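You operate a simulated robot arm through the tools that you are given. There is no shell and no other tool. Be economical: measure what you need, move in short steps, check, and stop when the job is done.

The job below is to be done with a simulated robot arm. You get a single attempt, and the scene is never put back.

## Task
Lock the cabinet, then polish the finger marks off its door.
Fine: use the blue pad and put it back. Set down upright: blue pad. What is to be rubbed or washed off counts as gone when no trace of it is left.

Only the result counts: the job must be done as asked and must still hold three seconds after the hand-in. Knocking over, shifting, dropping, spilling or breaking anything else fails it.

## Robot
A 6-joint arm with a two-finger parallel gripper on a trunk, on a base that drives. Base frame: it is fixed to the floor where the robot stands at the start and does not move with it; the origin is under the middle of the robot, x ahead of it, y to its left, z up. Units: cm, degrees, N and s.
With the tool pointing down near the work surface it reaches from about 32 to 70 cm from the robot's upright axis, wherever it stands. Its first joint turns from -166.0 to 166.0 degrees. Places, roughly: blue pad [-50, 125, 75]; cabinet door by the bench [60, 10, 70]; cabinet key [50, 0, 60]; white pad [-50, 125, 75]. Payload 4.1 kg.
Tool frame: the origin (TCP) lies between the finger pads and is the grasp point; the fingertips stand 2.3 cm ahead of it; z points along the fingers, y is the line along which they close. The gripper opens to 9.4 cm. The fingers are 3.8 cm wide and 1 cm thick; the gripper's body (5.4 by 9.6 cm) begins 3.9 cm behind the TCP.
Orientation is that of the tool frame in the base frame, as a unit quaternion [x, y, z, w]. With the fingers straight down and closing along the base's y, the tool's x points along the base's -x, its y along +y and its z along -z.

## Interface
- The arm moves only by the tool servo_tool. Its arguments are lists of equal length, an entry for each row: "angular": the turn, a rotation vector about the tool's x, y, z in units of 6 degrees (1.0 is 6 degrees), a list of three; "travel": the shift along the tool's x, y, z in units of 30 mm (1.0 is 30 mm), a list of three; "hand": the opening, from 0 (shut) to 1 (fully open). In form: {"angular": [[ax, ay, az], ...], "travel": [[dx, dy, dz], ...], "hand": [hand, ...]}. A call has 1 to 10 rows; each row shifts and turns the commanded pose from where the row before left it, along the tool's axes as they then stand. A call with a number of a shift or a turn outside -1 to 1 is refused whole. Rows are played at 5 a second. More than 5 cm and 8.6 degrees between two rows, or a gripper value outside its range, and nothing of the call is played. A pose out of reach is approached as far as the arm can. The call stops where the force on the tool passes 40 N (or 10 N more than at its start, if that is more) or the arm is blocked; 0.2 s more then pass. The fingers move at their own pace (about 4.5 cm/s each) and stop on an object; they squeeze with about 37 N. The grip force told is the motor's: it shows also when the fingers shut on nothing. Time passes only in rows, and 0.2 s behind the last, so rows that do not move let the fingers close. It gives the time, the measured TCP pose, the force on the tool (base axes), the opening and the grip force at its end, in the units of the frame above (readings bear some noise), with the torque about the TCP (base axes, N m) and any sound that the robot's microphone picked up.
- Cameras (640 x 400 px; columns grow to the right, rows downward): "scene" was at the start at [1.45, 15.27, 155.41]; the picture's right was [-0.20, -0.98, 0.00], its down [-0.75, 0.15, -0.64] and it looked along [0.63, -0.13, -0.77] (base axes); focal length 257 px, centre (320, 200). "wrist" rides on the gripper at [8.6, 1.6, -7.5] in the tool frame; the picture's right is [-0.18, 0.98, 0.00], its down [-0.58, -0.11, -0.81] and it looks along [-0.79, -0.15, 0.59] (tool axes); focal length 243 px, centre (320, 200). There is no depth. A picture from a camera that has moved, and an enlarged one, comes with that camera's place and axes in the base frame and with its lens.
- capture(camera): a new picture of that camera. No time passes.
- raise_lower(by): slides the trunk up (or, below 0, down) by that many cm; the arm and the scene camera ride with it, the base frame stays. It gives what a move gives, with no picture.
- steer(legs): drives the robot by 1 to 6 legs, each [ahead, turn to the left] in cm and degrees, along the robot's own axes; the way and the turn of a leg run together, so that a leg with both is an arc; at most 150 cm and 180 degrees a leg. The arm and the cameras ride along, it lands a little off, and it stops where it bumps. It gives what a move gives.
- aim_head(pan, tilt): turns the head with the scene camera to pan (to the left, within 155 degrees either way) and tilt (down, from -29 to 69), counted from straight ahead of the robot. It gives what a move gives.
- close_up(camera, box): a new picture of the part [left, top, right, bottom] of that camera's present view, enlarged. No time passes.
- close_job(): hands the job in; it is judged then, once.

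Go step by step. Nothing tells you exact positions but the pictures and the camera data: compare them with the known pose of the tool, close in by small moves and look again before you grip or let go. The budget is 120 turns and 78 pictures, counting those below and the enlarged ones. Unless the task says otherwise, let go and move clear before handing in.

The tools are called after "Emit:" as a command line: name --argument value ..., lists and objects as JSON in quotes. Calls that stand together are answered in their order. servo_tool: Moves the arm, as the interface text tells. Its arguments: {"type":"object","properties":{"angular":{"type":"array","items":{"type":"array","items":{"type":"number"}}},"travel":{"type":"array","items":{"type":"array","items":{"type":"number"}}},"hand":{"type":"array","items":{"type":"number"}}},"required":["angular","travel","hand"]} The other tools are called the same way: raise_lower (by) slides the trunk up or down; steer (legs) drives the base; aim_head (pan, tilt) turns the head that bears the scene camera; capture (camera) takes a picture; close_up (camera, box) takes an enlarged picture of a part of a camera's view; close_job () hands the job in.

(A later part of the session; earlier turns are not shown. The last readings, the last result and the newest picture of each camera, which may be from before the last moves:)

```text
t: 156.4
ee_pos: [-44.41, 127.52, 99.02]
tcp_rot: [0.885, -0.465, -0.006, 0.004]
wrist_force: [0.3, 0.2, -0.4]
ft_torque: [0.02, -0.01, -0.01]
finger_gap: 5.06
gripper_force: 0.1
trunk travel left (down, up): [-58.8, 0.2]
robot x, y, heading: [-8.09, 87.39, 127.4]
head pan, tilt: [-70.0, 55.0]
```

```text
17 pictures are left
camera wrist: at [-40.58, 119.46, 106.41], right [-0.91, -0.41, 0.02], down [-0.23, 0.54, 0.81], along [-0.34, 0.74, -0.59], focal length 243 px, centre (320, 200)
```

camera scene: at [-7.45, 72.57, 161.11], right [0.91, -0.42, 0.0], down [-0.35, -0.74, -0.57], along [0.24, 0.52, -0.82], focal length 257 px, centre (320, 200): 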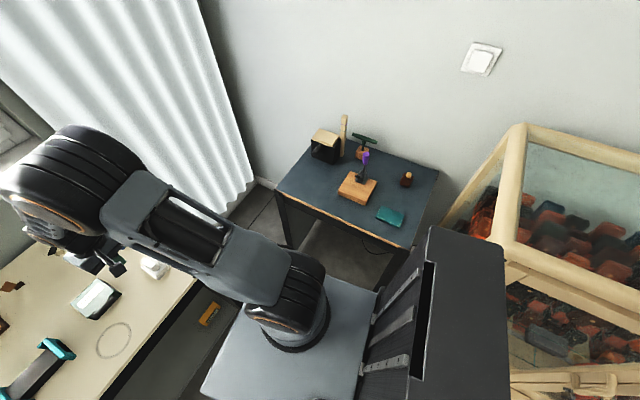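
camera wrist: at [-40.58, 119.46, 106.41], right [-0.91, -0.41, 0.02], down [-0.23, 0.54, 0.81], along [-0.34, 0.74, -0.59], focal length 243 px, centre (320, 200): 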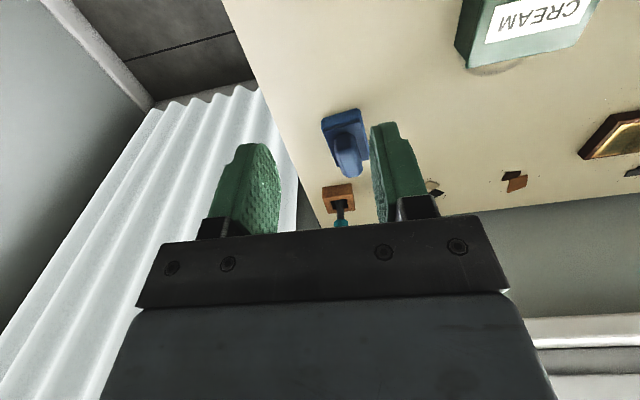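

The pad stands upright near its old place. I line up again, this time gripping lower on the handle.

Emit:
steer --legs '[[4, 0]]'

Emit:
servo_tool --angular '[[0, 0, -0.53], [0, 0, 0], [0, 0, 0], [0, 0, 0], [0, 0, 0], [0, 0, 0], [0, 0, 0]]' --travel '[[0, 0, 0], [-0.8, 0.18, 0], [-0.8, 0.18, 0], [-0.8, 0, 0], [-0.7, 0, 0.5], [0, 0, 1], [0, 0, 1]]' --hand '[0.6, 0.6, 0.6, 0.6, 0.6, 0.6, 0.6]'

Emit:
capture --camera "wrist"

```text
t: 157.3
ee_pos: [-46.81, 130.65, 98.95]
tcp_rot: [0.885, -0.465, -0.007, 0.005]
wrist_force: [-0.3, -0.1, -0.2]
ft_torque: [-0.02, -0.03, 0.01]
finger_gap: 5.65
gripper_force: 0.0
trunk travel left (down, up): [-58.8, 0.2]
robot x, y, heading: [-10.47, 90.34, 127.4]
head pan, tilt: [-70.0, 55.0]
```

```text
t: 158.9
ee_pos: [-53.32, 137.3, 91.36]
tcp_rot: [0.898, -0.44, -0.007, 0.003]
wrist_force: [0.6, -0.4, -0.2]
ft_torque: [0.02, 0.01, 0.0]
finger_gap: 5.65
gripper_force: 0.0
trunk travel left (down, up): [-58.8, 0.2]
robot x, y, heading: [-10.86, 90.67, 127.6]
head pan, tilt: [-70.0, 55.0]
```

```text
16 pictures are left
camera wrist: at [-49.12, 129.59, 98.88], right [-0.89, -0.46, 0.01], down [-0.26, 0.53, 0.81], along [-0.38, 0.72, -0.59], focal length 243 px, centre (320, 200)
```

wrist: 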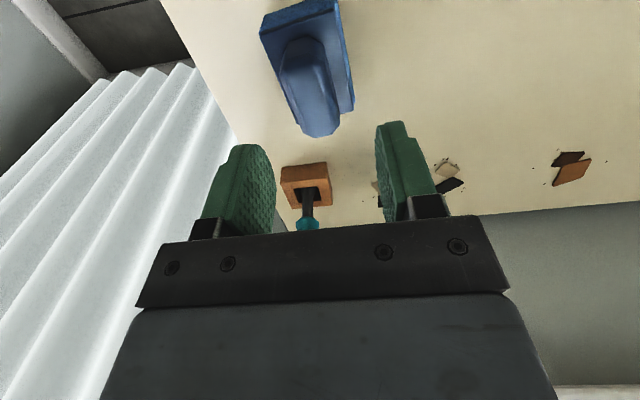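

Emit:
servo_tool --angular '[[0, 0, -0.6], [0, 0, 0], [0, 0, 0], [0, 0, 0], [0, 0, 0], [0, 0, 0], [0, 0, 0], [0, 0, 0], [0, 0, 0]]' --travel '[[0, -0.18, 0], [0, 0, 0.7], [0, 0, 0.7], [0, 0, 0.67], [0, 0, 0], [0, 0, 0], [0, 0, 0], [0, 0, 0], [0, 0, 0]]' --hand '[0.6, 0.6, 0.6, 0.6, 0, 0, 0, 0, 0]'

Emit:
close_up --camera "wrist" --box '[220, 20, 420, 240]'

```text
t: 160.9
ee_pos: [-52.97, 137.69, 85.37]
tcp_rot: [0.911, -0.412, -0.008, 0.003]
wrist_force: [-0.7, 0.1, 0.5]
ft_torque: [0.06, 0.09, 0.02]
finger_gap: 2.53
gripper_force: 36.8
trunk travel left (down, up): [-58.8, 0.2]
robot x, y, heading: [-10.91, 90.26, 127.2]
head pan, tilt: [-70.0, 55.0]
```

```text
1.82 times, centred on (320, 130) of wrist
camera zoom: at [-48.27, 130.22, 92.87], right [-0.86, -0.51, 0.01], down [-0.29, 0.51, 0.81], along [-0.42, 0.69, -0.59], focal length 441 px, centre (320, 327)
```

zoom: 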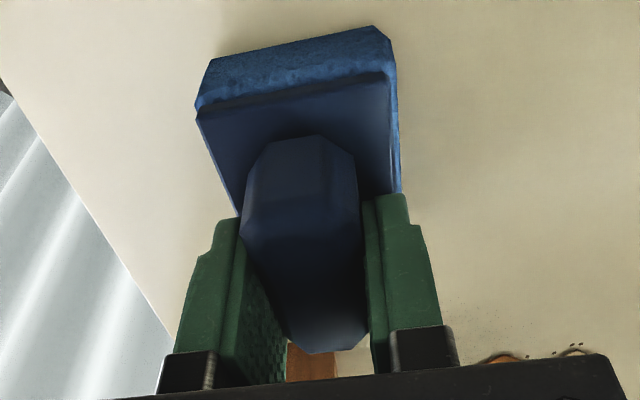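

Emit:
servo_tool --angular '[[0, 0, 0], [0, 0, 0], [0, 0, 0], [0, 0, 0], [0, 0, 0], [0, 0, 0], [0, 0, 0], [0, 0, 0]]' --travel '[[0, 0, 0], [0, 0, 0], [0, 0, -0.1], [0, 0, -0.15], [0, 0, -0.15], [0, 0, -0.15], [0, 0, -0.15], [0, 0, -0.15]]' --hand '[0, 0, 0, 0, 0, 0, 0, 0]'

```text
t: 162.7
ee_pos: [-53.04, 137.72, 87.77]
tcp_rot: [0.911, -0.412, -0.007, 0.004]
wrist_force: [-0.3, -0.2, -0.9]
ft_torque: [0.03, 0.03, 0.01]
finger_gap: 2.52
gripper_force: 37.7
trunk travel left (down, up): [-58.8, 0.2]
robot x, y, heading: [-10.66, 90.45, 127.4]
head pan, tilt: [-70.0, 55.0]
```

Emit:
servo_tool --angular '[[0, 0, 0], [0, 0, 0], [0, 0, 0], [0, 0, 0], [0, 0, 0], [0, 0, 0], [0, 0, 0], [0, 0, 0], [0, 0, 0], [0, 0, 0]]' --travel '[[0, 0, -0.3], [0, 0, -0.3], [0, 0, -0.4], [0, 0, -0.4], [0, 0, -0.4], [0, 0, -0.4], [0, 0, -0.4], [0, 0, -0.4], [0, 0, -0.4], [0, 0, -0.4]]' --hand '[0, 0, 0, 0, 0, 0, 0, 0, 0, 0]'

Emit:
capture --camera "wrist"

```text
t: 164.9
ee_pos: [-52.83, 137.79, 99.24]
tcp_rot: [0.911, -0.412, -0.006, 0.004]
wrist_force: [-0.4, 0.5, -0.4]
ft_torque: [0.01, 0.01, 0.02]
finger_gap: 2.53
gripper_force: 36.6
trunk travel left (down, up): [-58.8, 0.2]
robot x, y, heading: [-11.05, 90.88, 127.7]
head pan, tilt: [-70.0, 55.0]
```

```text
14 pictures are left
camera wrist: at [-48.19, 130.21, 106.79], right [-0.86, -0.51, 0.01], down [-0.29, 0.51, 0.81], along [-0.42, 0.69, -0.59], focal length 243 px, centre (320, 200)
```

wrist: 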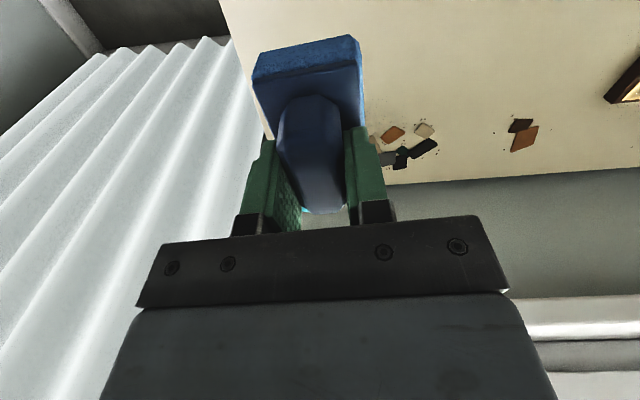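

The pad is lifted safely. I retract the arm, then back out in a way that keeps clear of the cabinet corner.

Emit:
servo_tool --angular '[[0, 0, 0], [0, 0, 0], [0, 0, 0], [0, 0, 0], [0, 0, 0], [0, 0, 0]]' --travel '[[0.5, 0, 0], [0.8, 0, 0], [0.8, 0, 0], [0.8, 0, 0], [0.8, 0, 0], [0.5, 0, 0]]' --hand '[0, 0, 0, 0, 0, 0]'

Emit:
steer --legs '[[-6, 0], [0, -31], [-55, 0]]'

```text
t: 166.3
ee_pos: [-44.44, 128.26, 99.19]
tcp_rot: [0.911, -0.413, -0.007, 0.004]
wrist_force: [0.7, 0.6, -1.0]
ft_torque: [-0.03, -0.04, -0.01]
finger_gap: 2.51
gripper_force: 36.8
trunk travel left (down, up): [-58.8, 0.2]
robot x, y, heading: [-10.85, 90.48, 127.7]
head pan, tilt: [-70.0, 55.0]
```

```text
t: 171.6
ee_pos: [-10.28, 79.91, 99.13]
tcp_rot: [0.768, -0.64, -0.008, 0.001]
wrist_force: [-0.1, -0.1, -0.3]
ft_torque: [0.01, 0.01, -0.03]
finger_gap: 2.51
gripper_force: 36.8
trunk travel left (down, up): [-58.8, 0.2]
robot x, y, heading: [-0.86, 29.9, 96.4]
head pan, tilt: [-70.0, 55.0]
```

Clear. I raise and extend the arm, then tilt the tool to horizontal with the pad facing forward.

Emit:
servo_tool --angular '[[0, 0, 0], [0, 0, 0], [0, 0, 0], [0, 0, 0], [0, 0, 0], [0, 0, 0], [0, -0.8, 0], [0, -0.8, 0], [0, -0.8, 0], [0, -0.8, 0]]' --travel '[[0, 0, -0.8], [0, 0, -0.8], [-0.5, 0, -0.8], [-0.6, 0, -0.8], [-0.6, 0, -0.8], [-0.6, 0, -0.8], [0, 0, 0], [0, 0, 0], [0, 0, 0], [0, 0, 0]]' --hand '[0, 0, 0, 0, 0, 0, 0, 0, 0, 0]'

Emit:
servo_tool --angular '[[0, -1, 0], [0, -1, 0], [0, -1, 0], [0, -1, 0], [0, -1, 0], [0, -1, 0], [0, -1, 0], [0, -1, 0], [0, -1, 0], [0, -1, 0]]' --travel '[[0, 0, 0], [0, 0, 0], [0, 0, 0], [0, 0, 0], [0, 0, 0], [0, 0, 0], [0, 0, 0], [0, 0, 0], [0, 0, 0], [0, 0, 0]]' --hand '[0, 0, 0, 0, 0, 0, 0, 0, 0, 0]'

Emit:
servo_tool --angular '[[0, -1, 0], [0, -0.85, 0]]' --travel '[[0, 0, 0], [0, 0, 0]]' --hand '[0, 0]'

```text
t: 173.8
ee_pos: [-11.29, 86.88, 113.63]
tcp_rot: [0.756, -0.631, -0.137, -0.106]
wrist_force: [0.1, 0.3, 0.2]
ft_torque: [-0.02, 0.01, -0.04]
finger_gap: 2.51
gripper_force: 37.1
trunk travel left (down, up): [-58.8, 0.2]
robot x, y, heading: [-0.73, 30.6, 96.5]
head pan, tilt: [-70.0, 55.0]
```

```text
t: 176.0
ee_pos: [-11.4, 86.66, 113.64]
tcp_rot: [0.587, -0.494, -0.496, -0.407]
wrist_force: [0.0, 0.0, -0.5]
ft_torque: [-0.04, 0.0, 0.03]
finger_gap: 2.52
gripper_force: 37.1
trunk travel left (down, up): [-58.8, 0.2]
robot x, y, heading: [-0.45, 30.71, 96.5]
head pan, tilt: [-70.0, 55.0]
```

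```text
t: 176.6
ee_pos: [-11.27, 86.71, 113.59]
tcp_rot: [-0.536, 0.452, 0.551, 0.453]
wrist_force: [0.5, 0.2, -0.3]
ft_torque: [-0.01, 0.0, 0.0]
finger_gap: 2.53
gripper_force: 37.4
trunk travel left (down, up): [-58.8, 0.2]
robot x, y, heading: [-0.62, 29.98, 96.6]
head pan, tilt: [-70.0, 55.0]
```

The pad now faces forward. I drive to face the door, standing off about 10 cm from the marks, and lower to z≈92.

Emit:
steer --legs '[[0, 8.4], [-50.3, 0], [0, -74.2]]'

Emit:
raise_lower --by -21.6

Emit:
aim_head --pan 5 --tilt 28

Emit:
capture --camera "scene"

```text
t: 183.4
ee_pos: [58.8, 15.28, 113.59]
tcp_rot: [-0.208, 0.671, 0.218, 0.678]
wrist_force: [0.2, 0.1, -0.6]
ft_torque: [-0.02, 0.0, 0.0]
finger_gap: 2.52
gripper_force: 36.6
trunk travel left (down, up): [-58.8, 0.2]
robot x, y, heading: [11.8, -17.97, 31.5]
head pan, tilt: [-70.0, 55.0]
```

```text
t: 185.7
ee_pos: [58.92, 15.18, 92.05]
tcp_rot: [-0.207, 0.671, 0.219, 0.678]
wrist_force: [0.2, 0.4, 0.0]
ft_torque: [0.01, 0.03, -0.02]
finger_gap: 2.51
gripper_force: 36.8
trunk travel left (down, up): [-37.2, 21.8]
robot x, y, heading: [12.17, -18.16, 31.2]
head pan, tilt: [-70.0, 55.0]
```

```text
t: 187.1
ee_pos: [58.99, 15.24, 91.97]
tcp_rot: [-0.207, 0.671, 0.219, 0.678]
wrist_force: [-0.5, -0.3, -1.2]
ft_torque: [-0.01, -0.02, 0.01]
finger_gap: 2.53
gripper_force: 36.7
trunk travel left (down, up): [-37.2, 21.8]
robot x, y, heading: [12.56, -18.12, 31.2]
head pan, tilt: [5.0, 28.0]
```

```text
13 pictures are left
camera scene: at [5.72, -1.32, 143.42], right [0.59, -0.81, 0.0], down [-0.38, -0.28, -0.88], along [0.71, 0.52, -0.47], focal length 257 px, centre (320, 200)
```

scene: 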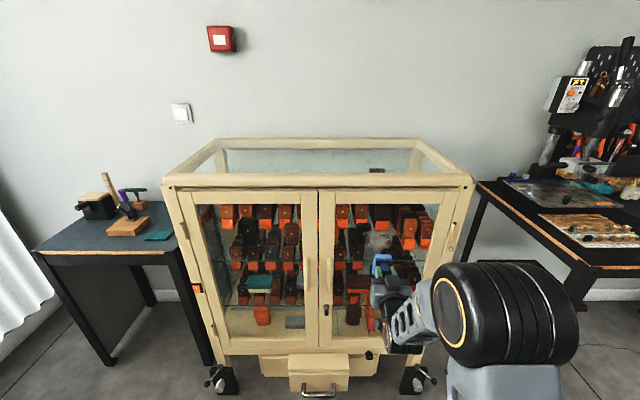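

Emit:
close_up --camera "scene" --box '[320, 190, 460, 290]'

```text
4.00 times, centred on (390, 240) of scene
camera zoom: at [5.72, -1.32, 143.42], right [0.59, -0.81, 0.0], down [-0.38, -0.28, -0.88], along [0.71, 0.52, -0.47], focal length 1030 px, centre (40, 40)
```

zoom: 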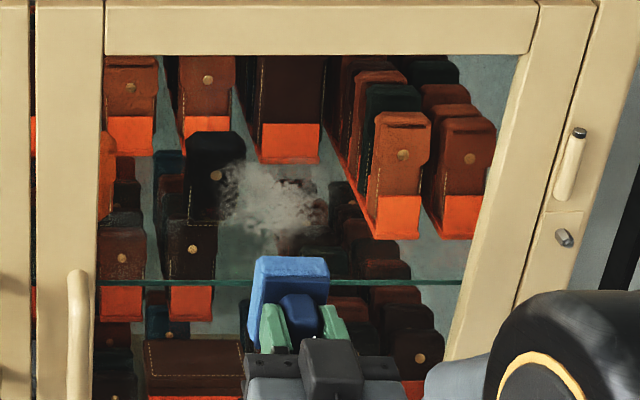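

Marks span about z 84–95 and ±4.5 cm around (73.3, 24.2); the pad is straight in front of them. I advance to light contact.

Emit:
servo_tool --angular '[[0, 0, 0], [0, 0, 0], [0, 0, 0], [0, 0, 0], [0, 0, 0], [0, 0, 0]]' --travel '[[0, 0, 0.7], [0, 0, 0.7], [0, 0, 0.7], [0, 0, 0.4], [0, 0, 0.15], [0, 0, 0]]' --hand '[0, 0, 0, 0, 0, 0]'

```text
t: 188.5
ee_pos: [65.4, 19.93, 92.04]
tcp_rot: [-0.207, 0.67, 0.219, 0.678]
wrist_force: [0.7, 0.1, -1.5]
ft_torque: [0.0, 0.01, 0.01]
finger_gap: 2.52
gripper_force: 36.8
trunk travel left (down, up): [-37.2, 21.8]
robot x, y, heading: [12.27, -17.84, 31.4]
head pan, tilt: [5.0, 28.0]
```

Emit:
servo_tool --angular '[[0, 0, 0], [0, 0, 0], [0, 0, 0], [0, 0, 0]]' --travel '[[0, 0, 0.15], [0, 0, 0.15], [0, 0, 0.15], [0, 0, 0]]' --hand '[0, 0, 0, 0]'

```text
t: 189.5
ee_pos: [66.58, 20.71, 92.22]
tcp_rot: [-0.208, 0.67, 0.22, 0.678]
wrist_force: [0.4, 0.3, -0.5]
ft_torque: [0.01, -0.01, 0.01]
finger_gap: 2.52
gripper_force: 36.6
trunk travel left (down, up): [-37.2, 21.8]
robot x, y, heading: [11.74, -17.76, 31.0]
head pan, tilt: [5.0, 28.0]
```

Emit:
servo_tool --angular '[[0, 0, 0], [0, 0, 0], [0, 0, 0], [0, 0, 0]]' --travel '[[0, 0, 0.12], [0, 0, 0.12], [0, 0, 0.12], [0, 0, 0]]' --hand '[0, 0, 0, 0]'

```text
t: 190.5
ee_pos: [67.41, 21.22, 92.08]
tcp_rot: [-0.208, 0.671, 0.219, 0.678]
wrist_force: [0.0, 0.2, -0.6]
ft_torque: [-0.01, 0.02, 0.02]
finger_gap: 2.53
gripper_force: 36.9
trunk travel left (down, up): [-37.2, 21.8]
robot x, y, heading: [12.04, -18.12, 31.2]
head pan, tilt: [5.0, 28.0]
```

Emit:
servo_tool --angular '[[0, 0, 0], [0, 0, 0], [0, 0, 0], [0, 0, 0], [0, 0, 0], [0, 0, 0]]' --travel '[[0, 0, 0.1], [0, 0, 0.1], [0, 0, 0.1], [0, 0, 0.1], [0, 0, 0.1], [0, 0, 0]]' --hand '[0, 0, 0, 0, 0, 0]'

```text
t: 191.7
ee_pos: [68.24, 21.65, 92.29]
tcp_rot: [-0.207, 0.671, 0.219, 0.677]
wrist_force: [-21.1, -16.6, 6.4]
ft_torque: [0.23, 0.01, 0.62]
finger_gap: 2.54
gripper_force: 36.8
trunk travel left (down, up): [-37.2, 21.8]
robot x, y, heading: [12.32, -18.09, 31.5]
head pan, tilt: [5.0, 28.0]
stopped in row 5: the force on the tool passed its limit at 45 N (the readings are from after the stop); the commanded pose is now the measured one
```

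Contact at about 27 N; I ease slightly and start rubbing left and right over the marks.

Emit:
servo_tool --angular '[[0, 0, 0], [0, 0, 0], [0, 0, 0], [0, 0, 0], [0, 0, 0], [0, 0, 0], [0, 0, 0], [0, 0, 0], [0, 0, 0], [0, 0, 0]]' --travel '[[0, 0, -0.03], [0, 0.5, 0], [0, 0.5, 0], [0, 0.5, 0], [0, -0.55, 0], [0, -0.55, 0], [0, -0.55, 0], [0, -0.55, 0], [0, -0.55, 0], [0, -0.55, 0]]' --hand '[0, 0, 0, 0, 0, 0, 0, 0, 0, 0]'

```text
t: 192.7
ee_pos: [66.07, 24.58, 91.97]
tcp_rot: [-0.206, 0.673, 0.219, 0.676]
wrist_force: [-14.5, -17.9, 2.5]
ft_torque: [0.41, -0.33, 0.23]
finger_gap: 2.53
gripper_force: 37.0
trunk travel left (down, up): [-37.2, 21.8]
robot x, y, heading: [11.92, -17.99, 31.2]
head pan, tilt: [5.0, 28.0]
stopped in row 4: the force on the tool passed its limit at 41 N (the readings are from after the stop); the commanded pose is now the measured one
```

Emit:
servo_tool --angular '[[0, 0, 0], [0, 0, 0], [0, 0, 0], [0, 0, 0], [0, 0, 0], [0, 0, 0], [0, 0, 0], [0, 0, 0]]' --travel '[[0, 0, -0.06], [0, -0.4, 0], [0, -0.4, 0], [0, -0.4, 0], [0, -0.4, 0], [0, -0.4, 0], [0, -0.4, 0], [0, -0.5, 0]]' --hand '[0, 0, 0, 0, 0, 0, 0, 0]'

Emit:
servo_tool --angular '[[0, 0, 0], [0, 0, 0], [0, 0, 0], [0, 0, 0], [0, 0, 0], [0, 0, 0], [0, 0, 0], [0, 0, 0], [0, 0, 0]]' --travel '[[0.5, 0, 0], [0.5, 0, 0], [0, 0.4, 0], [0, 0.4, 0], [0, 0.4, 0], [0, 0.4, 0], [0, 0.4, 0], [0, 0.4, 0], [0, 0.5, 0]]' --hand '[0, 0, 0, 0, 0, 0, 0, 0, 0]'

```text
t: 194.5
ee_pos: [70.88, 17.55, 91.76]
tcp_rot: [-0.207, 0.674, 0.217, 0.675]
wrist_force: [0.7, 0.4, -1.0]
ft_torque: [0.04, 0.0, 0.0]
finger_gap: 2.53
gripper_force: 36.7
trunk travel left (down, up): [-37.2, 21.8]
robot x, y, heading: [12.04, -17.88, 31.1]
head pan, tilt: [5.0, 28.0]
```

```text
t: 196.5
ee_pos: [65.86, 24.62, 88.96]
tcp_rot: [-0.207, 0.674, 0.218, 0.675]
wrist_force: [-8.4, -17.9, -1.9]
ft_torque: [0.25, -0.14, -0.12]
finger_gap: 2.52
gripper_force: 36.9
trunk travel left (down, up): [-37.2, 21.8]
robot x, y, heading: [11.97, -17.95, 31.0]
head pan, tilt: [5.0, 28.0]
```

The plane is turned a couple of degrees from the tool; I correct the yaw and rub on, row by row downwards.

Emit:
servo_tool --angular '[[-0.35, 0, 0], [0, 0, 0], [0, 0, 0], [0, 0, 0], [0, 0, 0], [0, 0, 0], [0, 0, 0], [0, 0, 0]]' --travel '[[0, 0, 0], [0, -0.4, 0.01], [0, -0.4, 0.01], [0, -0.4, 0.01], [0, -0.4, 0.01], [0, -0.4, 0.01], [0, -0.4, 0.01], [0, -0.5, 0.01]]' --hand '[0, 0, 0, 0, 0, 0, 0, 0]'

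```text
t: 198.1
ee_pos: [69.84, 19.57, 88.83]
tcp_rot: [-0.222, 0.669, 0.232, 0.671]
wrist_force: [-17.9, -8.5, 5.7]
ft_torque: [0.1, -0.33, -0.32]
finger_gap: 2.54
gripper_force: 36.8
trunk travel left (down, up): [-37.2, 21.8]
robot x, y, heading: [12.12, -18.25, 31.3]
head pan, tilt: [5.0, 28.0]
stopped in row 7: the force on the tool passed its limit at 41 N (the readings are from after the stop); the commanded pose is now the measured one
```

Emit:
servo_tool --angular '[[0, 0, 0], [0, 0, 0], [0, 0, 0], [0, 0, 0], [0, 0, 0], [0, 0, 0], [0, 0, 0], [0, 0, 0], [0, 0, 0], [0, 0, 0]]' --travel '[[0, 0, -0.03], [0, -0.4, 0], [0, -0.4, 0], [0.5, 0, 0], [0.4, 0, 0], [0, 0.5, -0.003], [0, 0.5, -0.003], [0, 0.5, -0.003], [0, 0.5, -0.003], [0, 0.5, -0.003]]' --hand '[0, 0, 0, 0, 0, 0, 0, 0, 0, 0]'

Emit:
servo_tool --angular '[[0, 0, 0], [0, 0, 0], [0, 0, 0], [0, 0, 0], [0, 0, 0], [0, 0, 0], [0, 0, 0], [0, 0, 0], [0, 0, 0]]' --travel '[[0, 0.5, 0], [-0.5, 0, 0], [-0.5, 0, 0], [-0.5, 0, 0], [-0.5, 0, 0], [-0.5, 0, 0], [0, -0.6, 0], [0.5, 0, 0], [0.5, 0, 0]]' --hand '[0, 0, 0, 0, 0, 0, 0, 0, 0]'

```text
t: 200.2
ee_pos: [66.97, 23.61, 85.94]
tcp_rot: [-0.222, 0.67, 0.231, 0.67]
wrist_force: [-5.7, -12.3, -1.4]
ft_torque: [0.03, 0.03, -0.56]
finger_gap: 2.5
gripper_force: 36.8
trunk travel left (down, up): [-37.2, 21.8]
robot x, y, heading: [12.19, -18.24, 31.2]
head pan, tilt: [5.0, 28.0]
```

```text
t: 202.2
ee_pos: [67.16, 23.22, 90.41]
tcp_rot: [-0.221, 0.67, 0.231, 0.67]
wrist_force: [-1.8, -1.2, 0.4]
ft_torque: [0.04, -0.09, -0.07]
finger_gap: 2.52
gripper_force: 36.9
trunk travel left (down, up): [-37.2, 21.8]
robot x, y, heading: [12.11, -17.9, 31.0]
head pan, tilt: [5.0, 28.0]
```

I press a little more and rub vertical strokes, moving rightwards.

Emit:
servo_tool --angular '[[0, 0, 0], [0, 0, 0], [0, 0, 0], [0, 0, 0], [0, 0, 0], [0, 0, 0], [0, 0, 0], [0, 0, 0], [0, 0, 0], [0, 0, 0]]' --travel '[[0, 0, 0.06], [-0.5, 0, 0.01], [-0.5, 0, 0.01], [0, -0.5, 0], [0, -0.5, 0], [0.5, 0, 0], [0.5, 0, 0], [0.5, 0, 0], [0.5, 0, 0], [0.3, 0, 0]]' --hand '[0, 0, 0, 0, 0, 0, 0, 0, 0, 0]'

Emit:
servo_tool --angular '[[0, 0, 0], [0, 0, 0], [0, 0, 0], [0, 0, 0], [0, 0, 0], [0, 0, 0], [0, 0, 0], [0, 0, 0], [0, 0, 0], [0, 0, 0]]' --travel '[[0, -0.5, 0.01], [0, -0.5, 0.01], [-0.5, 0, 0.01], [-0.5, 0, 0.01], [-0.5, 0, 0.01], [-0.5, 0, 0.01], [-0.4, 0, 0.01], [0, 0.5, 0], [0, 0.5, 0], [0, 0.5, 0]]' --hand '[0, 0, 0, 0, 0, 0, 0, 0, 0, 0]'

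```text
t: 203.6
ee_pos: [68.81, 20.91, 93.4]
tcp_rot: [-0.221, 0.664, 0.234, 0.675]
wrist_force: [-24.0, -8.8, 7.9]
ft_torque: [-0.3, 0.49, -0.24]
finger_gap: 2.52
gripper_force: 36.8
trunk travel left (down, up): [-37.2, 21.8]
robot x, y, heading: [12.08, -18.19, 31.4]
head pan, tilt: [5.0, 28.0]
stopped in row 6: the force on the tool passed its limit at 43 N (the readings are from after the stop); the commanded pose is now the measured one
```

```text
t: 204.3
ee_pos: [70.69, 18.41, 93.29]
tcp_rot: [-0.223, 0.671, 0.229, 0.669]
wrist_force: [-15.4, -4.7, 1.0]
ft_torque: [0.17, -0.52, -0.05]
finger_gap: 2.52
gripper_force: 36.3
trunk travel left (down, up): [-37.2, 21.8]
robot x, y, heading: [12.16, -18.46, 31.5]
head pan, tilt: [5.0, 28.0]
stopped in row 3: the force on the tool passed its limit at 43 N (the readings are from after the stop); the commanded pose is now the measured one
```

Now at the upper right. I ease slightly, stroke down on the right, back left along the bottom, then withdraw and look.

Emit:
servo_tool --angular '[[0, 0, 0], [0, 0, 0], [0, 0, 0], [0, 0, 0], [0, 0, 0], [0, 0, 0], [0, 0, 0], [0, 0, 0], [0, 0, 0], [0, 0, 0]]' --travel '[[0, 0, -0.02], [0.4, 0, 0], [0.4, 0, 0], [0.4, 0, 0], [0.4, 0, 0], [0.4, 0, 0], [0.4, 0, 0], [0, 0.5, -0.003], [0, 0.5, -0.003], [0, 0.5, -0.003]]' --hand '[0, 0, 0, 0, 0, 0, 0, 0, 0, 0]'

Emit:
servo_tool --angular '[[0, 0, 0], [0, 0, 0], [0, 0, 0], [0, 0, 0], [0, 0, 0], [0, 0, 0], [0, 0, 0]]' --travel '[[0, 0, -0.5], [0, 0, -1], [0, 0, -1], [1, 0, 0], [1, 0, 0], [1, 0, 0], [1, 0, 0]]' --hand '[0, 0, 0, 0, 0, 0, 0]'

Emit:
close_up --camera "scene" --box '[330, 190, 450, 290]'

```text
t: 206.5
ee_pos: [68.05, 22.23, 86.1]
tcp_rot: [-0.223, 0.671, 0.231, 0.668]
wrist_force: [-2.4, -1.5, -0.7]
ft_torque: [0.05, 0.0, -0.13]
finger_gap: 2.53
gripper_force: 36.6
trunk travel left (down, up): [-37.2, 21.8]
robot x, y, heading: [11.76, -17.75, 31.7]
head pan, tilt: [5.0, 28.0]
```

```text
t: 208.1
ee_pos: [62.02, 17.7, 74.24]
tcp_rot: [-0.223, 0.671, 0.232, 0.668]
wrist_force: [0.2, 0.1, -0.7]
ft_torque: [-0.02, 0.02, -0.03]
finger_gap: 2.52
gripper_force: 36.5
trunk travel left (down, up): [-37.2, 21.8]
robot x, y, heading: [11.77, -18.02, 31.4]
head pan, tilt: [5.0, 28.0]
```

```text
4.00 times, centred on (390, 240) of scene
camera zoom: at [5.55, -1.42, 143.43], right [0.59, -0.8, 0.0], down [-0.38, -0.28, -0.88], along [0.71, 0.52, -0.47], focal length 1030 px, centre (40, 40)
```

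zoom: 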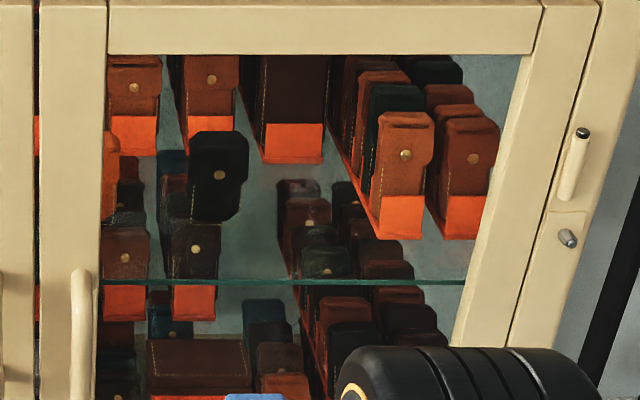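

The marks look gone. I enlarge further to look for any trace.

Emit:
close_up --camera "scene" --box '[370, 218, 426, 262]'

```text
9.09 times, centred on (398, 240) of scene
camera zoom: at [5.55, -1.42, 143.43], right [0.59, -0.8, 0.0], down [-0.38, -0.28, -0.88], along [0.71, 0.52, -0.47], focal length 2340 px, centre (-389, -164)
```

zoom: 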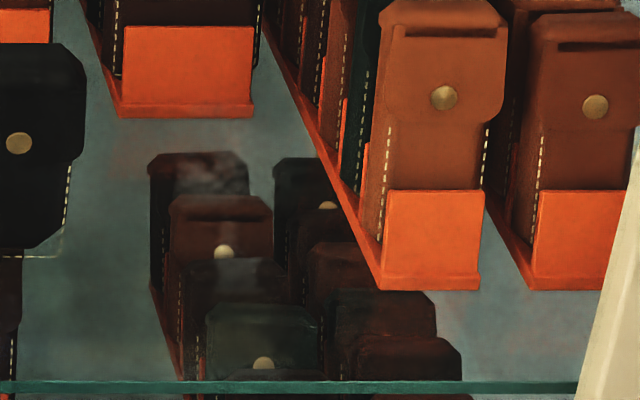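

A faint haze seems left at the upper right of the patch, about (75.8, 22.1, 91.6). I go back and rub there again more firmly.

Emit:
servo_tool --angular '[[0, 0, 0], [0, 0, 0], [0, 0, 0], [0, 0, 0], [0, 0, 0], [0, 0, 0], [0, 0, 0], [0, 0, 0], [0, 0, 0], [0, 0, 0]]' --travel '[[-1, -0.2, 0], [-1, -0.3, 0], [-1, -0.3, 0], [-1, -0.3, 0], [-1, -0.2, 0], [-0.8, 0, 0], [0, 0, 0.8], [0, 0, 0.8], [0, 0, 0.6], [0, 0, 0]]' --hand '[0, 0, 0, 0, 0, 0, 0, 0, 0, 0]'

Emit:
servo_tool --angular '[[0, 0, 0], [0, 0, 0], [0, 0, 0], [0, 0, 0], [0, 0, 0], [0, 0, 0], [0, 0, 0]]' --travel '[[0, 0, 0.06], [0, 0, 0.06], [0, 0, 0.06], [0, 0, 0.05], [0, 0, 0.05], [0, 0, 0.05], [0, 0, 0.05]]' --hand '[0, 0, 0, 0, 0, 0, 0]'

```text
t: 210.3
ee_pos: [69.73, 18.57, 91.36]
tcp_rot: [-0.222, 0.671, 0.231, 0.668]
wrist_force: [0.2, 0.4, -0.2]
ft_torque: [-0.02, 0.0, 0.01]
finger_gap: 2.51
gripper_force: 36.8
trunk travel left (down, up): [-37.2, 21.8]
robot x, y, heading: [12.11, -17.92, 31.5]
head pan, tilt: [5.0, 28.0]
```

```text
t: 211.9
ee_pos: [70.37, 18.84, 91.45]
tcp_rot: [-0.223, 0.672, 0.231, 0.668]
wrist_force: [-28.0, -17.5, -2.2]
ft_torque: [0.34, -0.36, -0.61]
finger_gap: 2.51
gripper_force: 37.0
trunk travel left (down, up): [-37.2, 21.8]
robot x, y, heading: [11.86, -17.91, 31.5]
head pan, tilt: [5.0, 28.0]
```

Emit:
servo_tool --angular '[[0, 0, 0], [0, 0, 0], [0, 0, 0], [0, 0, 0], [0, 0, 0], [0, 0, 0], [0, 0, 0], [0, 0, 0], [0, 0, 0], [0, 0, 0]]' --travel '[[0, 0, -0.04], [0, 0.3, 0], [0, 0.3, 0], [0, 0.3, 0], [0, -0.3, 0], [0, -0.3, 0], [0, -0.3, 0], [0, -0.3, 0], [0, -0.3, 0], [0, 0.3, 0]]' --hand '[0, 0, 0, 0, 0, 0, 0, 0, 0, 0]'

Emit:
servo_tool --angular '[[0, 0, 0], [0, 0, 0], [0, 0, 0], [0, 0, 0], [0, 0, 0], [0, 0, 0], [0, 0, 0], [0, 0, 0], [0, 0, 0], [0, 0, 0]]' --travel '[[0, 0, 0], [-0.3, 0, 0], [-0.3, 0, 0], [0.3, 0, 0], [0.3, 0, 0], [0.3, 0, 0], [0.3, 0, 0], [0, 0.3, 0], [0, 0.3, 0], [0, 0.3, 0]]' --hand '[0, 0, 0, 0, 0, 0, 0, 0, 0, 0]'

```text
t: 214.1
ee_pos: [70.99, 17.82, 91.68]
tcp_rot: [-0.22, 0.672, 0.229, 0.669]
wrist_force: [-17.1, -14.3, -3.9]
ft_torque: [0.03, -0.21, -0.41]
finger_gap: 2.53
gripper_force: 36.5
trunk travel left (down, up): [-37.2, 21.8]
robot x, y, heading: [12.03, -18.12, 31.3]
head pan, tilt: [5.0, 28.0]
```

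```text
t: 216.3
ee_pos: [69.44, 20.36, 89.66]
tcp_rot: [-0.223, 0.671, 0.231, 0.668]
wrist_force: [-6.0, -11.3, -2.0]
ft_torque: [0.25, -0.01, -0.55]
finger_gap: 2.55
gripper_force: 36.9
trunk travel left (down, up): [-37.2, 21.8]
robot x, y, heading: [11.95, -18.06, 31.5]
head pan, tilt: [5.0, 28.0]
```

Contact held throughout. One more row over the left and upper parts, then withdraw and look.

Emit:
servo_tool --angular '[[0, 0, 0], [0, 0, 0], [0, 0, 0], [0, 0, 0], [0, 0, 0], [0, 0, 0], [0, 0, 0], [0, 0, 0], [0, 0, 0], [0, 0, 0]]' --travel '[[0, 0.4, 0], [0, 0.4, 0], [0, 0.3, 0], [-0.4, 0, 0.01], [-0.4, 0, 0.01], [-0.4, 0, 0.01], [0, -0.4, 0.01], [0, -0.4, 0.01], [0, -0.4, 0.01], [0, -0.4, 0.01]]' --hand '[0, 0, 0, 0, 0, 0, 0, 0, 0, 0]'

Emit:
servo_tool --angular '[[0, 0, 0], [0, 0, 0], [0, 0, 0], [0, 0, 0], [0, 0, 0], [0, 0, 0], [0, 0, 0], [0, 0, 0]]' --travel '[[0, 0, -0.5], [0, 0, -1], [0, 0, -1], [1, 0, 0], [1, 0, 0], [1, 0, 0], [1, 0, 0], [1, 0, 0]]' --hand '[0, 0, 0, 0, 0, 0, 0, 0]'

Emit:
close_up --camera "scene" --box '[364, 216, 420, 260]'

```text
t: 218.6
ee_pos: [70.17, 19.29, 93.51]
tcp_rot: [-0.223, 0.669, 0.232, 0.67]
wrist_force: [-21.6, -8.0, 5.3]
ft_torque: [0.0, -0.1, -0.2]
finger_gap: 2.53
gripper_force: 36.9
trunk travel left (down, up): [-37.2, 21.8]
robot x, y, heading: [12.11, -17.89, 31.5]
head pan, tilt: [5.0, 28.0]
stopped in row 10: the force on the tool passed its limit at 43 N (the readings are from after the stop); the commanded pose is now the measured one
```

```text
t: 220.4
ee_pos: [64.16, 15.11, 78.21]
tcp_rot: [-0.223, 0.67, 0.232, 0.669]
wrist_force: [0.9, -0.2, -0.6]
ft_torque: [0.01, 0.02, 0.02]
finger_gap: 2.51
gripper_force: 37.3
trunk travel left (down, up): [-37.2, 21.8]
robot x, y, heading: [12.24, -18.15, 31.6]
head pan, tilt: [5.0, 28.0]
```

```text
9.09 times, centred on (392, 238) of scene
camera zoom: at [5.51, -1.44, 143.43], right [0.59, -0.8, 0.0], down [-0.38, -0.28, -0.88], along [0.71, 0.53, -0.47], focal length 2340 px, centre (-334, -146)
```

zoom: 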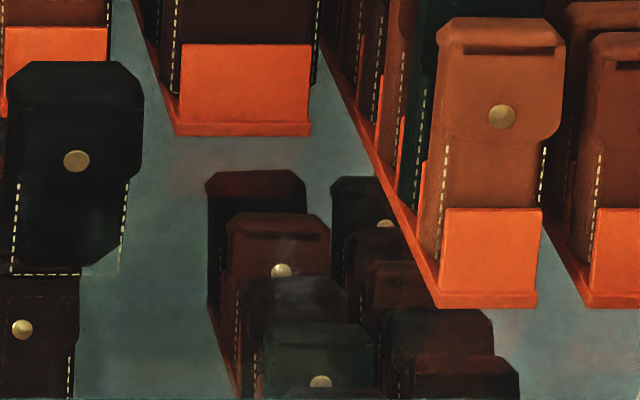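

The upper haze is gone; a very faint touch may remain near (75.9, 22, 88.7). I rub the lower right part once more.

Emit:
servo_tool --angular '[[0, 0, 0], [0, 0, 0], [0, 0, 0], [0, 0, 0], [0, 0, 0], [0, 0, 0], [0, 0, 0], [0, 0, 0], [0, 0, 0], [0, 0, 0]]' --travel '[[-0.9, -0.1, 0], [-0.9, -0.1, 0], [-0.9, -0.1, 0], [-0.6, 0, 0], [0, 0, 0.8], [0, 0, 0.8], [0, 0, 0.7], [0, 0, 0.06], [0, 0, 0.06], [0, 0, 0.03]]' --hand '[0, 0, 0, 0, 0, 0, 0, 0, 0, 0]'

Emit:
servo_tool --angular '[[0, 0, 0], [0, 0, 0], [0, 0, 0], [0, 0, 0], [0, 0, 0]]' --travel '[[0, 0, 0.05], [0, 0, 0.04], [0, 0, 0.04], [0, 0, 0.03], [0, 0, 0]]' --hand '[0, 0, 0, 0, 0]'

```text
t: 222.6
ee_pos: [70.76, 18.44, 88.23]
tcp_rot: [-0.222, 0.671, 0.232, 0.668]
wrist_force: [-14.1, -8.9, -2.7]
ft_torque: [0.2, -0.14, -0.37]
finger_gap: 2.47
gripper_force: 37.4
trunk travel left (down, up): [-37.2, 21.8]
robot x, y, heading: [11.72, -17.91, 31.6]
head pan, tilt: [5.0, 28.0]
```

```text
t: 223.2
ee_pos: [70.62, 18.46, 88.22]
tcp_rot: [-0.223, 0.671, 0.231, 0.668]
wrist_force: [-18.7, -11.3, 4.5]
ft_torque: [0.26, -0.53, -0.41]
finger_gap: 2.5
gripper_force: 37.2
trunk travel left (down, up): [-37.2, 21.8]
robot x, y, heading: [11.94, -18.62, 31.5]
head pan, tilt: [5.0, 28.0]
stopped in row 3: the force on the tool passed its limit at 42 N (the readings are from after the stop); the commanded pose is now the measured one
```

Emit:
servo_tool --angular '[[0, 0, 0], [0, 0, 0], [0, 0, 0], [0, 0, 0], [0, 0, 0], [0, 0, 0], [0, 0, 0], [0, 0, 0], [0, 0, 0], [0, 0, 0]]' --travel '[[0, 0, 0], [0, -0.3, 0], [0, -0.3, 0], [0.3, 0, 0], [0.3, 0, 0], [0, 0.3, 0], [0, 0.3, 0], [0, 0.3, 0], [0, 0.3, 0], [0, 0.3, 0]]' --hand '[0, 0, 0, 0, 0, 0, 0, 0, 0, 0]'

Emit:
servo_tool --angular '[[0, 0, 0], [0, 0, 0], [0, 0, 0], [0, 0, 0], [0, 0, 0], [0, 0, 0], [0, 0, 0], [0, 0, 0], [0, 0, 0], [0, 0, 0]]' --travel '[[0, 0.3, 0.005], [0, 0.3, 0], [0, 0.3, 0], [0, 0.3, 0], [-0.4, 0, 0.005], [-0.4, 0, 0.005], [0, -0.4, 0], [0, -0.4, 0], [0, -0.4, 0], [0, -0.4, 0]]' --hand '[0, 0, 0, 0, 0, 0, 0, 0, 0, 0]'

Emit:
servo_tool --angular '[[0, 0, 0], [0, 0, 0], [0, 0, 0], [0, 0, 0], [0, 0, 0], [0, 0, 0]]' --travel '[[0, -0.4, 0], [0, -0.4, 0], [0.4, 0, 0], [0.4, 0, 0], [-0.4, 0.2, 0], [-0.4, 0.2, 0]]' --hand '[0, 0, 0, 0, 0, 0]'

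```text
t: 224.4
ee_pos: [72.01, 16.71, 87.26]
tcp_rot: [-0.221, 0.669, 0.23, 0.671]
wrist_force: [-21.7, -10.3, 11.1]
ft_torque: [-0.24, 0.34, -0.19]
finger_gap: 2.52
gripper_force: 37.1
trunk travel left (down, up): [-37.2, 21.8]
robot x, y, heading: [12.02, -18.14, 31.0]
head pan, tilt: [5.0, 28.0]
stopped in row 5: the force on the tool passed its limit at 41 N (the readings are from after the stop); the commanded pose is now the measured one
```

```text
t: 226.6
ee_pos: [72.81, 15.8, 89.66]
tcp_rot: [-0.22, 0.67, 0.228, 0.672]
wrist_force: [-31.7, -3.4, 2.4]
ft_torque: [-0.15, 0.41, 0.14]
finger_gap: 2.51
gripper_force: 36.9
trunk travel left (down, up): [-37.2, 21.8]
robot x, y, heading: [11.81, -18.2, 31.3]
head pan, tilt: [5.0, 28.0]
```

```text
t: 226.9
ee_pos: [72.69, 15.69, 89.52]
tcp_rot: [-0.224, 0.668, 0.232, 0.671]
wrist_force: [-20.2, -9.0, 8.2]
ft_torque: [-0.03, -0.03, -0.28]
finger_gap: 2.54
gripper_force: 37.3
trunk travel left (down, up): [-37.2, 21.8]
robot x, y, heading: [12.17, -18.43, 31.4]
head pan, tilt: [5.0, 28.0]
stopped in row 1: the force on the tool passed its limit at 46 N (the readings are from after the stop); the commanded pose is now the measured one
```

Emit:
servo_tool --angular '[[0, 0, 0], [0, 0, 0], [0, 0, 0], [0, 0, 0], [0, 0, 0], [0, 0, 0], [0, 0, 0], [0, 0, 0], [0, 0, 0], [0, 0, 0]]' --travel '[[0, 0, -0.03], [0.4, 0.1, 0], [0.4, 0.2, 0], [0, 0.4, 0], [0, 0.4, 0], [0, 0.4, 0], [0, 0.4, 0], [0, 0.4, 0], [0, 0.4, 0], [0, 0.4, 0]]' --hand '[0, 0, 0, 0, 0, 0, 0, 0, 0, 0]'

Emit:
servo_tool --angular '[[0, 0, 0], [0, 0, 0], [0, 0, 0], [0, 0, 0], [0, 0, 0], [0, 0, 0], [0, 0, 0], [0, 0, 0]]' --travel '[[0, 0, -0.5], [0, 0, -1], [0, 0, -1], [0, 0, -1], [1, 0, 0], [1, 0, 0], [1, 0, 0], [1, 0, 0]]' --hand '[0, 0, 0, 0, 0, 0, 0, 0]'

Emit:
close_up --camera "scene" --box '[356, 210, 436, 270]'

```text
t: 229.1
ee_pos: [67.31, 23.09, 86.98]
tcp_rot: [-0.222, 0.669, 0.231, 0.67]
wrist_force: [-0.5, 0.7, -0.5]
ft_torque: [-0.04, -0.01, 0.01]
finger_gap: 2.52
gripper_force: 36.8
trunk travel left (down, up): [-37.2, 21.8]
robot x, y, heading: [12.01, -18.3, 31.5]
head pan, tilt: [5.0, 28.0]
```

```text
t: 230.9
ee_pos: [58.91, 16.57, 74.84]
tcp_rot: [-0.222, 0.67, 0.231, 0.67]
wrist_force: [-0.7, 0.5, -0.3]
ft_torque: [0.03, 0.01, -0.02]
finger_gap: 2.49
gripper_force: 36.8
trunk travel left (down, up): [-37.2, 21.8]
robot x, y, heading: [12.01, -17.65, 31.3]
head pan, tilt: [5.0, 28.0]
```

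```text
6.67 times, centred on (396, 240) of scene
camera zoom: at [5.49, -1.45, 143.43], right [0.59, -0.8, 0.0], down [-0.38, -0.28, -0.88], along [0.71, 0.52, -0.47], focal length 1716 px, centre (-187, -67)
```

zoom: 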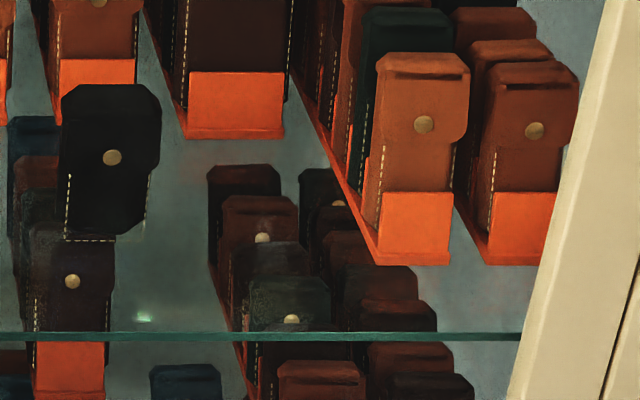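

Looks clean; to be sure I make one more firm pass lower, at z≈84.5, across the full width.

Emit:
servo_tool --angular '[[0, 0, 0], [0, 0, 0], [0, 0, 0], [0, 0, 0], [0, 0, 0], [0, 0, 0], [0, 0, 0], [0, 0, 0], [0, 0, 0], [0, 0, 0]]' --travel '[[-0.8, -0.7, 0], [-0.8, -0.7, 0], [-0.8, -0.7, 0], [-0.8, -0.5, 0], [0, 0, 0.8], [0, 0, 0.8], [0, 0, 0.8], [0, 0, 0.8], [0, 0, 0.15], [0, 0, 0.05]]' --hand '[0, 0, 0, 0, 0, 0, 0, 0, 0, 0]'

Emit:
servo_tool --angular '[[0, 0, 0], [0, 0, 0], [0, 0, 0], [0, 0, 0], [0, 0, 0], [0, 0, 0]]' --travel '[[0, 0, 0.06], [0, 0, 0.05], [0, 0, 0.05], [0, 0, 0.05], [0, 0, 0.05], [0, 0, 0.05]]' --hand '[0, 0, 0, 0, 0, 0]'

```text
t: 233.1
ee_pos: [71.92, 16.77, 84.56]
tcp_rot: [-0.222, 0.67, 0.231, 0.67]
wrist_force: [0.1, 0.4, 0.2]
ft_torque: [-0.03, -0.03, 0.0]
finger_gap: 2.51
gripper_force: 36.7
trunk travel left (down, up): [-37.2, 21.8]
robot x, y, heading: [12.04, -17.99, 31.4]
head pan, tilt: [5.0, 28.0]
```

```text
t: 234.2
ee_pos: [72.06, 16.83, 84.75]
tcp_rot: [-0.222, 0.67, 0.23, 0.67]
wrist_force: [-20.1, -10.6, 6.8]
ft_torque: [0.15, -0.46, -0.41]
finger_gap: 2.52
gripper_force: 37.1
trunk travel left (down, up): [-37.2, 21.8]
robot x, y, heading: [11.73, -17.86, 31.4]
head pan, tilt: [5.0, 28.0]
stopped in row 5: the force on the tool passed its limit at 43 N (the readings are from after the stop); the commanded pose is now the measured one
```

Emit:
servo_tool --angular '[[0, 0, 0], [0, 0, 0], [0, 0, 0], [0, 0, 0], [0, 0, 0], [0, 0, 0], [0, 0, 0], [0, 0, 0], [0, 0, 0], [0, 0, 0]]' --travel '[[0, 0.4, 0], [0, 0.4, 0.005], [0, 0.4, 0.005], [0, 0.4, 0.005], [0, 0.4, 0.005], [0, 0.4, 0.005], [0, 0.4, 0.005], [0, 0.4, 0.005], [0, 0.4, 0.005], [0, 0.4, 0.005]]' --hand '[0, 0, 0, 0, 0, 0, 0, 0, 0, 0]'

Emit:
servo_tool --angular '[[0, 0, 0], [0, 0, 0], [0, 0, 0], [0, 0, 0], [0, 0, 0], [0, 0, 0], [0, 0, 0], [0, 0, 0], [0, 0, 0], [0, 0, 0]]' --travel '[[-0.3, 0.1, 0], [-0.3, 0, 0.005], [-0.3, 0, 0.005], [0, -0.4, 0.005], [0, -0.4, 0], [0, -0.4, 0], [0, -0.4, 0], [0, -0.4, 0], [0, -0.4, 0], [0, -0.4, 0]]' --hand '[0, 0, 0, 0, 0, 0, 0, 0, 0, 0]'

```text
t: 235.7
ee_pos: [67.59, 22.79, 84.67]
tcp_rot: [-0.221, 0.672, 0.228, 0.669]
wrist_force: [-11.0, -13.1, 5.5]
ft_torque: [0.3, -0.27, -0.16]
finger_gap: 2.51
gripper_force: 36.4
trunk travel left (down, up): [-37.2, 21.8]
robot x, y, heading: [12.05, -18.21, 31.3]
head pan, tilt: [5.0, 28.0]
stopped in row 7: the force on the tool passed its limit at 41 N (the readings are from after the stop); the commanded pose is now the measured one
```

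```text
t: 236.7
ee_pos: [67.64, 22.74, 87.16]
tcp_rot: [-0.228, 0.671, 0.232, 0.666]
wrist_force: [-10.9, -5.4, 1.6]
ft_torque: [0.13, -0.45, -0.09]
finger_gap: 2.55
gripper_force: 36.5
trunk travel left (down, up): [-37.2, 21.8]
robot x, y, heading: [12.08, -18.07, 31.8]
head pan, tilt: [5.0, 28.0]
stopped in row 5: the force on the tool passed its limit at 41 N (the readings are from after the stop); the commanded pose is now the measured one
```

Emit:
servo_tool --angular '[[0, 0, 0], [0, 0, 0], [0, 0, 0], [0, 0, 0], [0, 0, 0], [0, 0, 0], [0, 0, 0], [0, 0, 0], [0, 0, 0], [0, 0, 0]]' --travel '[[0, 0.35, -0.01], [0, 0.35, 0], [0.3, 0.3, 0], [0.3, -0.3, 0], [-0.3, -0.35, 0], [-0.3, -0.35, 0], [0, -0.4, 0], [0, -0.4, 0], [0, -0.4, 0], [0, -0.4, 0]]' --hand '[0, 0, 0, 0, 0, 0, 0, 0, 0, 0]'

Emit:
servo_tool --angular '[[0, 0, 0], [0, 0, 0], [0, 0, 0], [0, 0, 0], [0, 0, 0], [0, 0, 0], [0, 0, 0], [0, 0, 0]]' --travel '[[0, 0, -0.5], [0, 0, -1], [0, 0, -1], [0, 0, -1], [1, 0, 0], [1, 0, 0], [1, 0, 0], [1, 0, 0]]' --hand '[0, 0, 0, 0, 0, 0, 0, 0]'

Emit:
close_up --camera "scene" --box '[346, 205, 436, 275]'

```text
t: 238.9
ee_pos: [70.57, 18.65, 87.26]
tcp_rot: [-0.228, 0.671, 0.232, 0.666]
wrist_force: [-33.0, -4.3, -1.2]
ft_torque: [0.07, -0.17, 0.13]
finger_gap: 2.53
gripper_force: 37.2
trunk travel left (down, up): [-37.2, 21.8]
robot x, y, heading: [12.01, -18.14, 31.6]
head pan, tilt: [5.0, 28.0]
```

```text
t: 240.7
ee_pos: [62.22, 12.5, 75.1]
tcp_rot: [-0.229, 0.671, 0.232, 0.666]
wrist_force: [-0.4, -0.5, -0.4]
ft_torque: [0.0, 0.06, 0.01]
finger_gap: 2.53
gripper_force: 37.0
trunk travel left (down, up): [-37.2, 21.8]
robot x, y, heading: [12.0, -17.99, 31.8]
head pan, tilt: [5.0, 28.0]
```

```text
5.71 times, centred on (391, 240) of scene
camera zoom: at [5.36, -1.53, 143.43], right [0.6, -0.8, 0.0], down [-0.38, -0.28, -0.88], along [0.71, 0.53, -0.47], focal length 1471 px, centre (-86, -29)
```

zoom: 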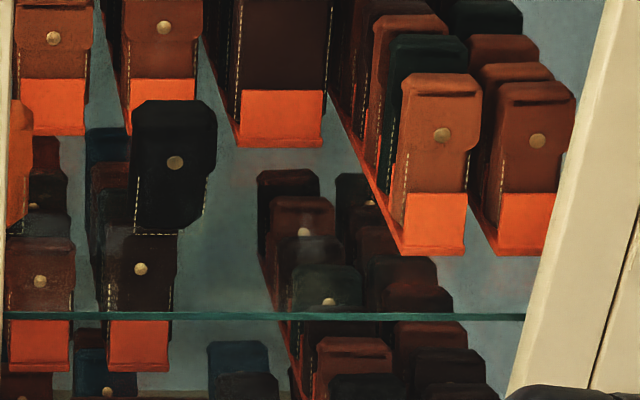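

The glass is clean (remaining specks move with parallax, so they belong to the goods inside). I back away and drive toward the pad table, then turn the pad face down again.

Emit:
steer --legs '[[-15, 0], [0, 58.2], [56, 0], [0, 6.6]]'

Emit:
raise_lower --by 21.6

Emit:
servo_tool --angular '[[0, 0, 0], [0, 0, 0], [0, 0, 0], [0, 0, 0], [0, 0, 0], [0, 0, 0], [0, 0, 0]]' --travel '[[-0.8, 0, 0], [-0.8, 0, 0], [-0.8, 0, 0], [-0.8, 0, 0], [-0.8, 0, 0], [-0.8, 0, 0], [-0.8, 0, 0]]' --hand '[0, 0, 0, 0, 0, 0, 0]'

```text
t: 248.1
ee_pos: [-8.44, 87.59, 75.1]
tcp_rot: [0.555, -0.443, -0.554, -0.435]
wrist_force: [-0.1, 0.4, -0.3]
ft_torque: [0.0, 0.01, 0.01]
finger_gap: 2.54
gripper_force: 37.1
trunk travel left (down, up): [-37.2, 21.8]
robot x, y, heading: [-1.74, 29.36, 96.9]
head pan, tilt: [5.0, 28.0]
```

```text
t: 250.3
ee_pos: [-8.39, 87.61, 96.85]
tcp_rot: [0.555, -0.443, -0.554, -0.435]
wrist_force: [-0.2, -0.2, 0.1]
ft_torque: [0.01, -0.03, 0.01]
finger_gap: 2.53
gripper_force: 36.9
trunk travel left (down, up): [-58.8, 0.2]
robot x, y, heading: [-1.77, 29.2, 96.9]
head pan, tilt: [5.0, 28.0]
```

```text
t: 251.9
ee_pos: [-8.42, 87.69, 113.47]
tcp_rot: [0.554, -0.443, -0.554, -0.435]
wrist_force: [0.4, 0.1, -0.1]
ft_torque: [-0.04, -0.02, 0.01]
finger_gap: 2.49
gripper_force: 36.9
trunk travel left (down, up): [-58.8, 0.2]
robot x, y, heading: [-1.62, 29.09, 97.2]
head pan, tilt: [5.0, 28.0]
```

Emit:
servo_tool --angular '[[0, 1, 0], [0, 1, 0], [0, 1, 0], [0, 1, 0], [0, 1, 0], [0, 1, 0], [0, 1, 0], [0, 1, 0]]' --travel '[[0, 0, 0], [0, 0, 0], [0, 0, 0], [0, 0, 0], [0, 0, 0], [0, 0, 0], [0, 0, 0], [0, 0, 0]]' --hand '[0, 0, 0, 0, 0, 0, 0, 0]'

Emit:
servo_tool --angular '[[0, 1, 0], [0, 1, 0], [0, 1, 0], [0, 1, 0], [0, 1, 0], [0, 1, 0], [0, 1, 0]]' --travel '[[0, 0, 0], [0, 0, 0], [0, 0, 0], [0, 0, 0], [0, 0, 0], [0, 0, 0], [0, 0, 0]]' --hand '[0, 0, 0, 0, 0, 0, 0]'

Emit:
servo_tool --angular '[[0, 0, 0], [0, 0, 0], [0, 0, 0], [0, 0, 0], [0, 0, 0], [0, 0, 0]]' --travel '[[0.5, 0, 0.6], [0.5, 0, 0.8], [0.6, 0, 0.8], [0.6, 0, 0.8], [0.6, 0, 0.8], [0.6, 0, 0.8]]' --hand '[0, 0, 0, 0, 0, 0]'

```text
t: 253.8
ee_pos: [-9.08, 87.6, 113.56]
tcp_rot: [0.722, -0.563, -0.328, -0.233]
wrist_force: [-0.3, -0.2, -2.9]
ft_torque: [0.0, 0.04, -0.02]
finger_gap: 2.52
gripper_force: 36.9
out of reach, approached as far as the arm can: row 8
trunk travel left (down, up): [-58.8, 0.2]
robot x, y, heading: [-1.34, 29.24, 96.8]
head pan, tilt: [5.0, 28.0]
```

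```text
t: 255.3
ee_pos: [-3.95, 84.38, 107.76]
tcp_rot: [0.792, -0.599, -0.118, 0.013]
wrist_force: [-0.2, 0.9, -1.4]
ft_torque: [-0.03, 0.0, -0.01]
finger_gap: 2.55
gripper_force: 36.9
out of reach, approached as far as the arm can: row 3, 4, 5, 6, 7
trunk travel left (down, up): [-58.8, 0.2]
robot x, y, heading: [-1.66, 28.85, 96.9]
head pan, tilt: [5.0, 28.0]
```

```text
t: 256.8
ee_pos: [-4.07, 76.25, 92.68]
tcp_rot: [0.793, -0.598, -0.12, 0.012]
wrist_force: [0.4, 0.1, -0.7]
ft_torque: [-0.02, 0.01, 0.0]
finger_gap: 2.54
gripper_force: 36.8
trunk travel left (down, up): [-58.8, 0.2]
robot x, y, heading: [-1.69, 29.05, 97.1]
head pan, tilt: [5.0, 28.0]
```

The tool is left with about 14° of tilt after the limited reach; I straighten it to vertical here.

Emit:
servo_tool --angular '[[0.4, 0.43, 0], [0.4, 0.43, 0], [0.4, 0.43, 0], [0.37, 0.41, 0], [0, 0, 0]]' --travel '[[0, 0, 0], [0, 0, 0], [0, 0, 0], [0, 0, 0], [0, 0, 0]]' --hand '[0, 0, 0, 0, 0]'

```text
t: 257.9
ee_pos: [-4.15, 75.99, 92.56]
tcp_rot: [0.797, -0.601, -0.064, 0.008]
wrist_force: [-0.1, -0.4, -1.0]
ft_torque: [0.02, -0.01, 0.0]
finger_gap: 2.53
gripper_force: 36.8
out of reach, approached as far as the arm can: row 3, 4
trunk travel left (down, up): [-58.8, 0.2]
robot x, y, heading: [-1.8, 28.72, 97.0]
head pan, tilt: [5.0, 28.0]
```

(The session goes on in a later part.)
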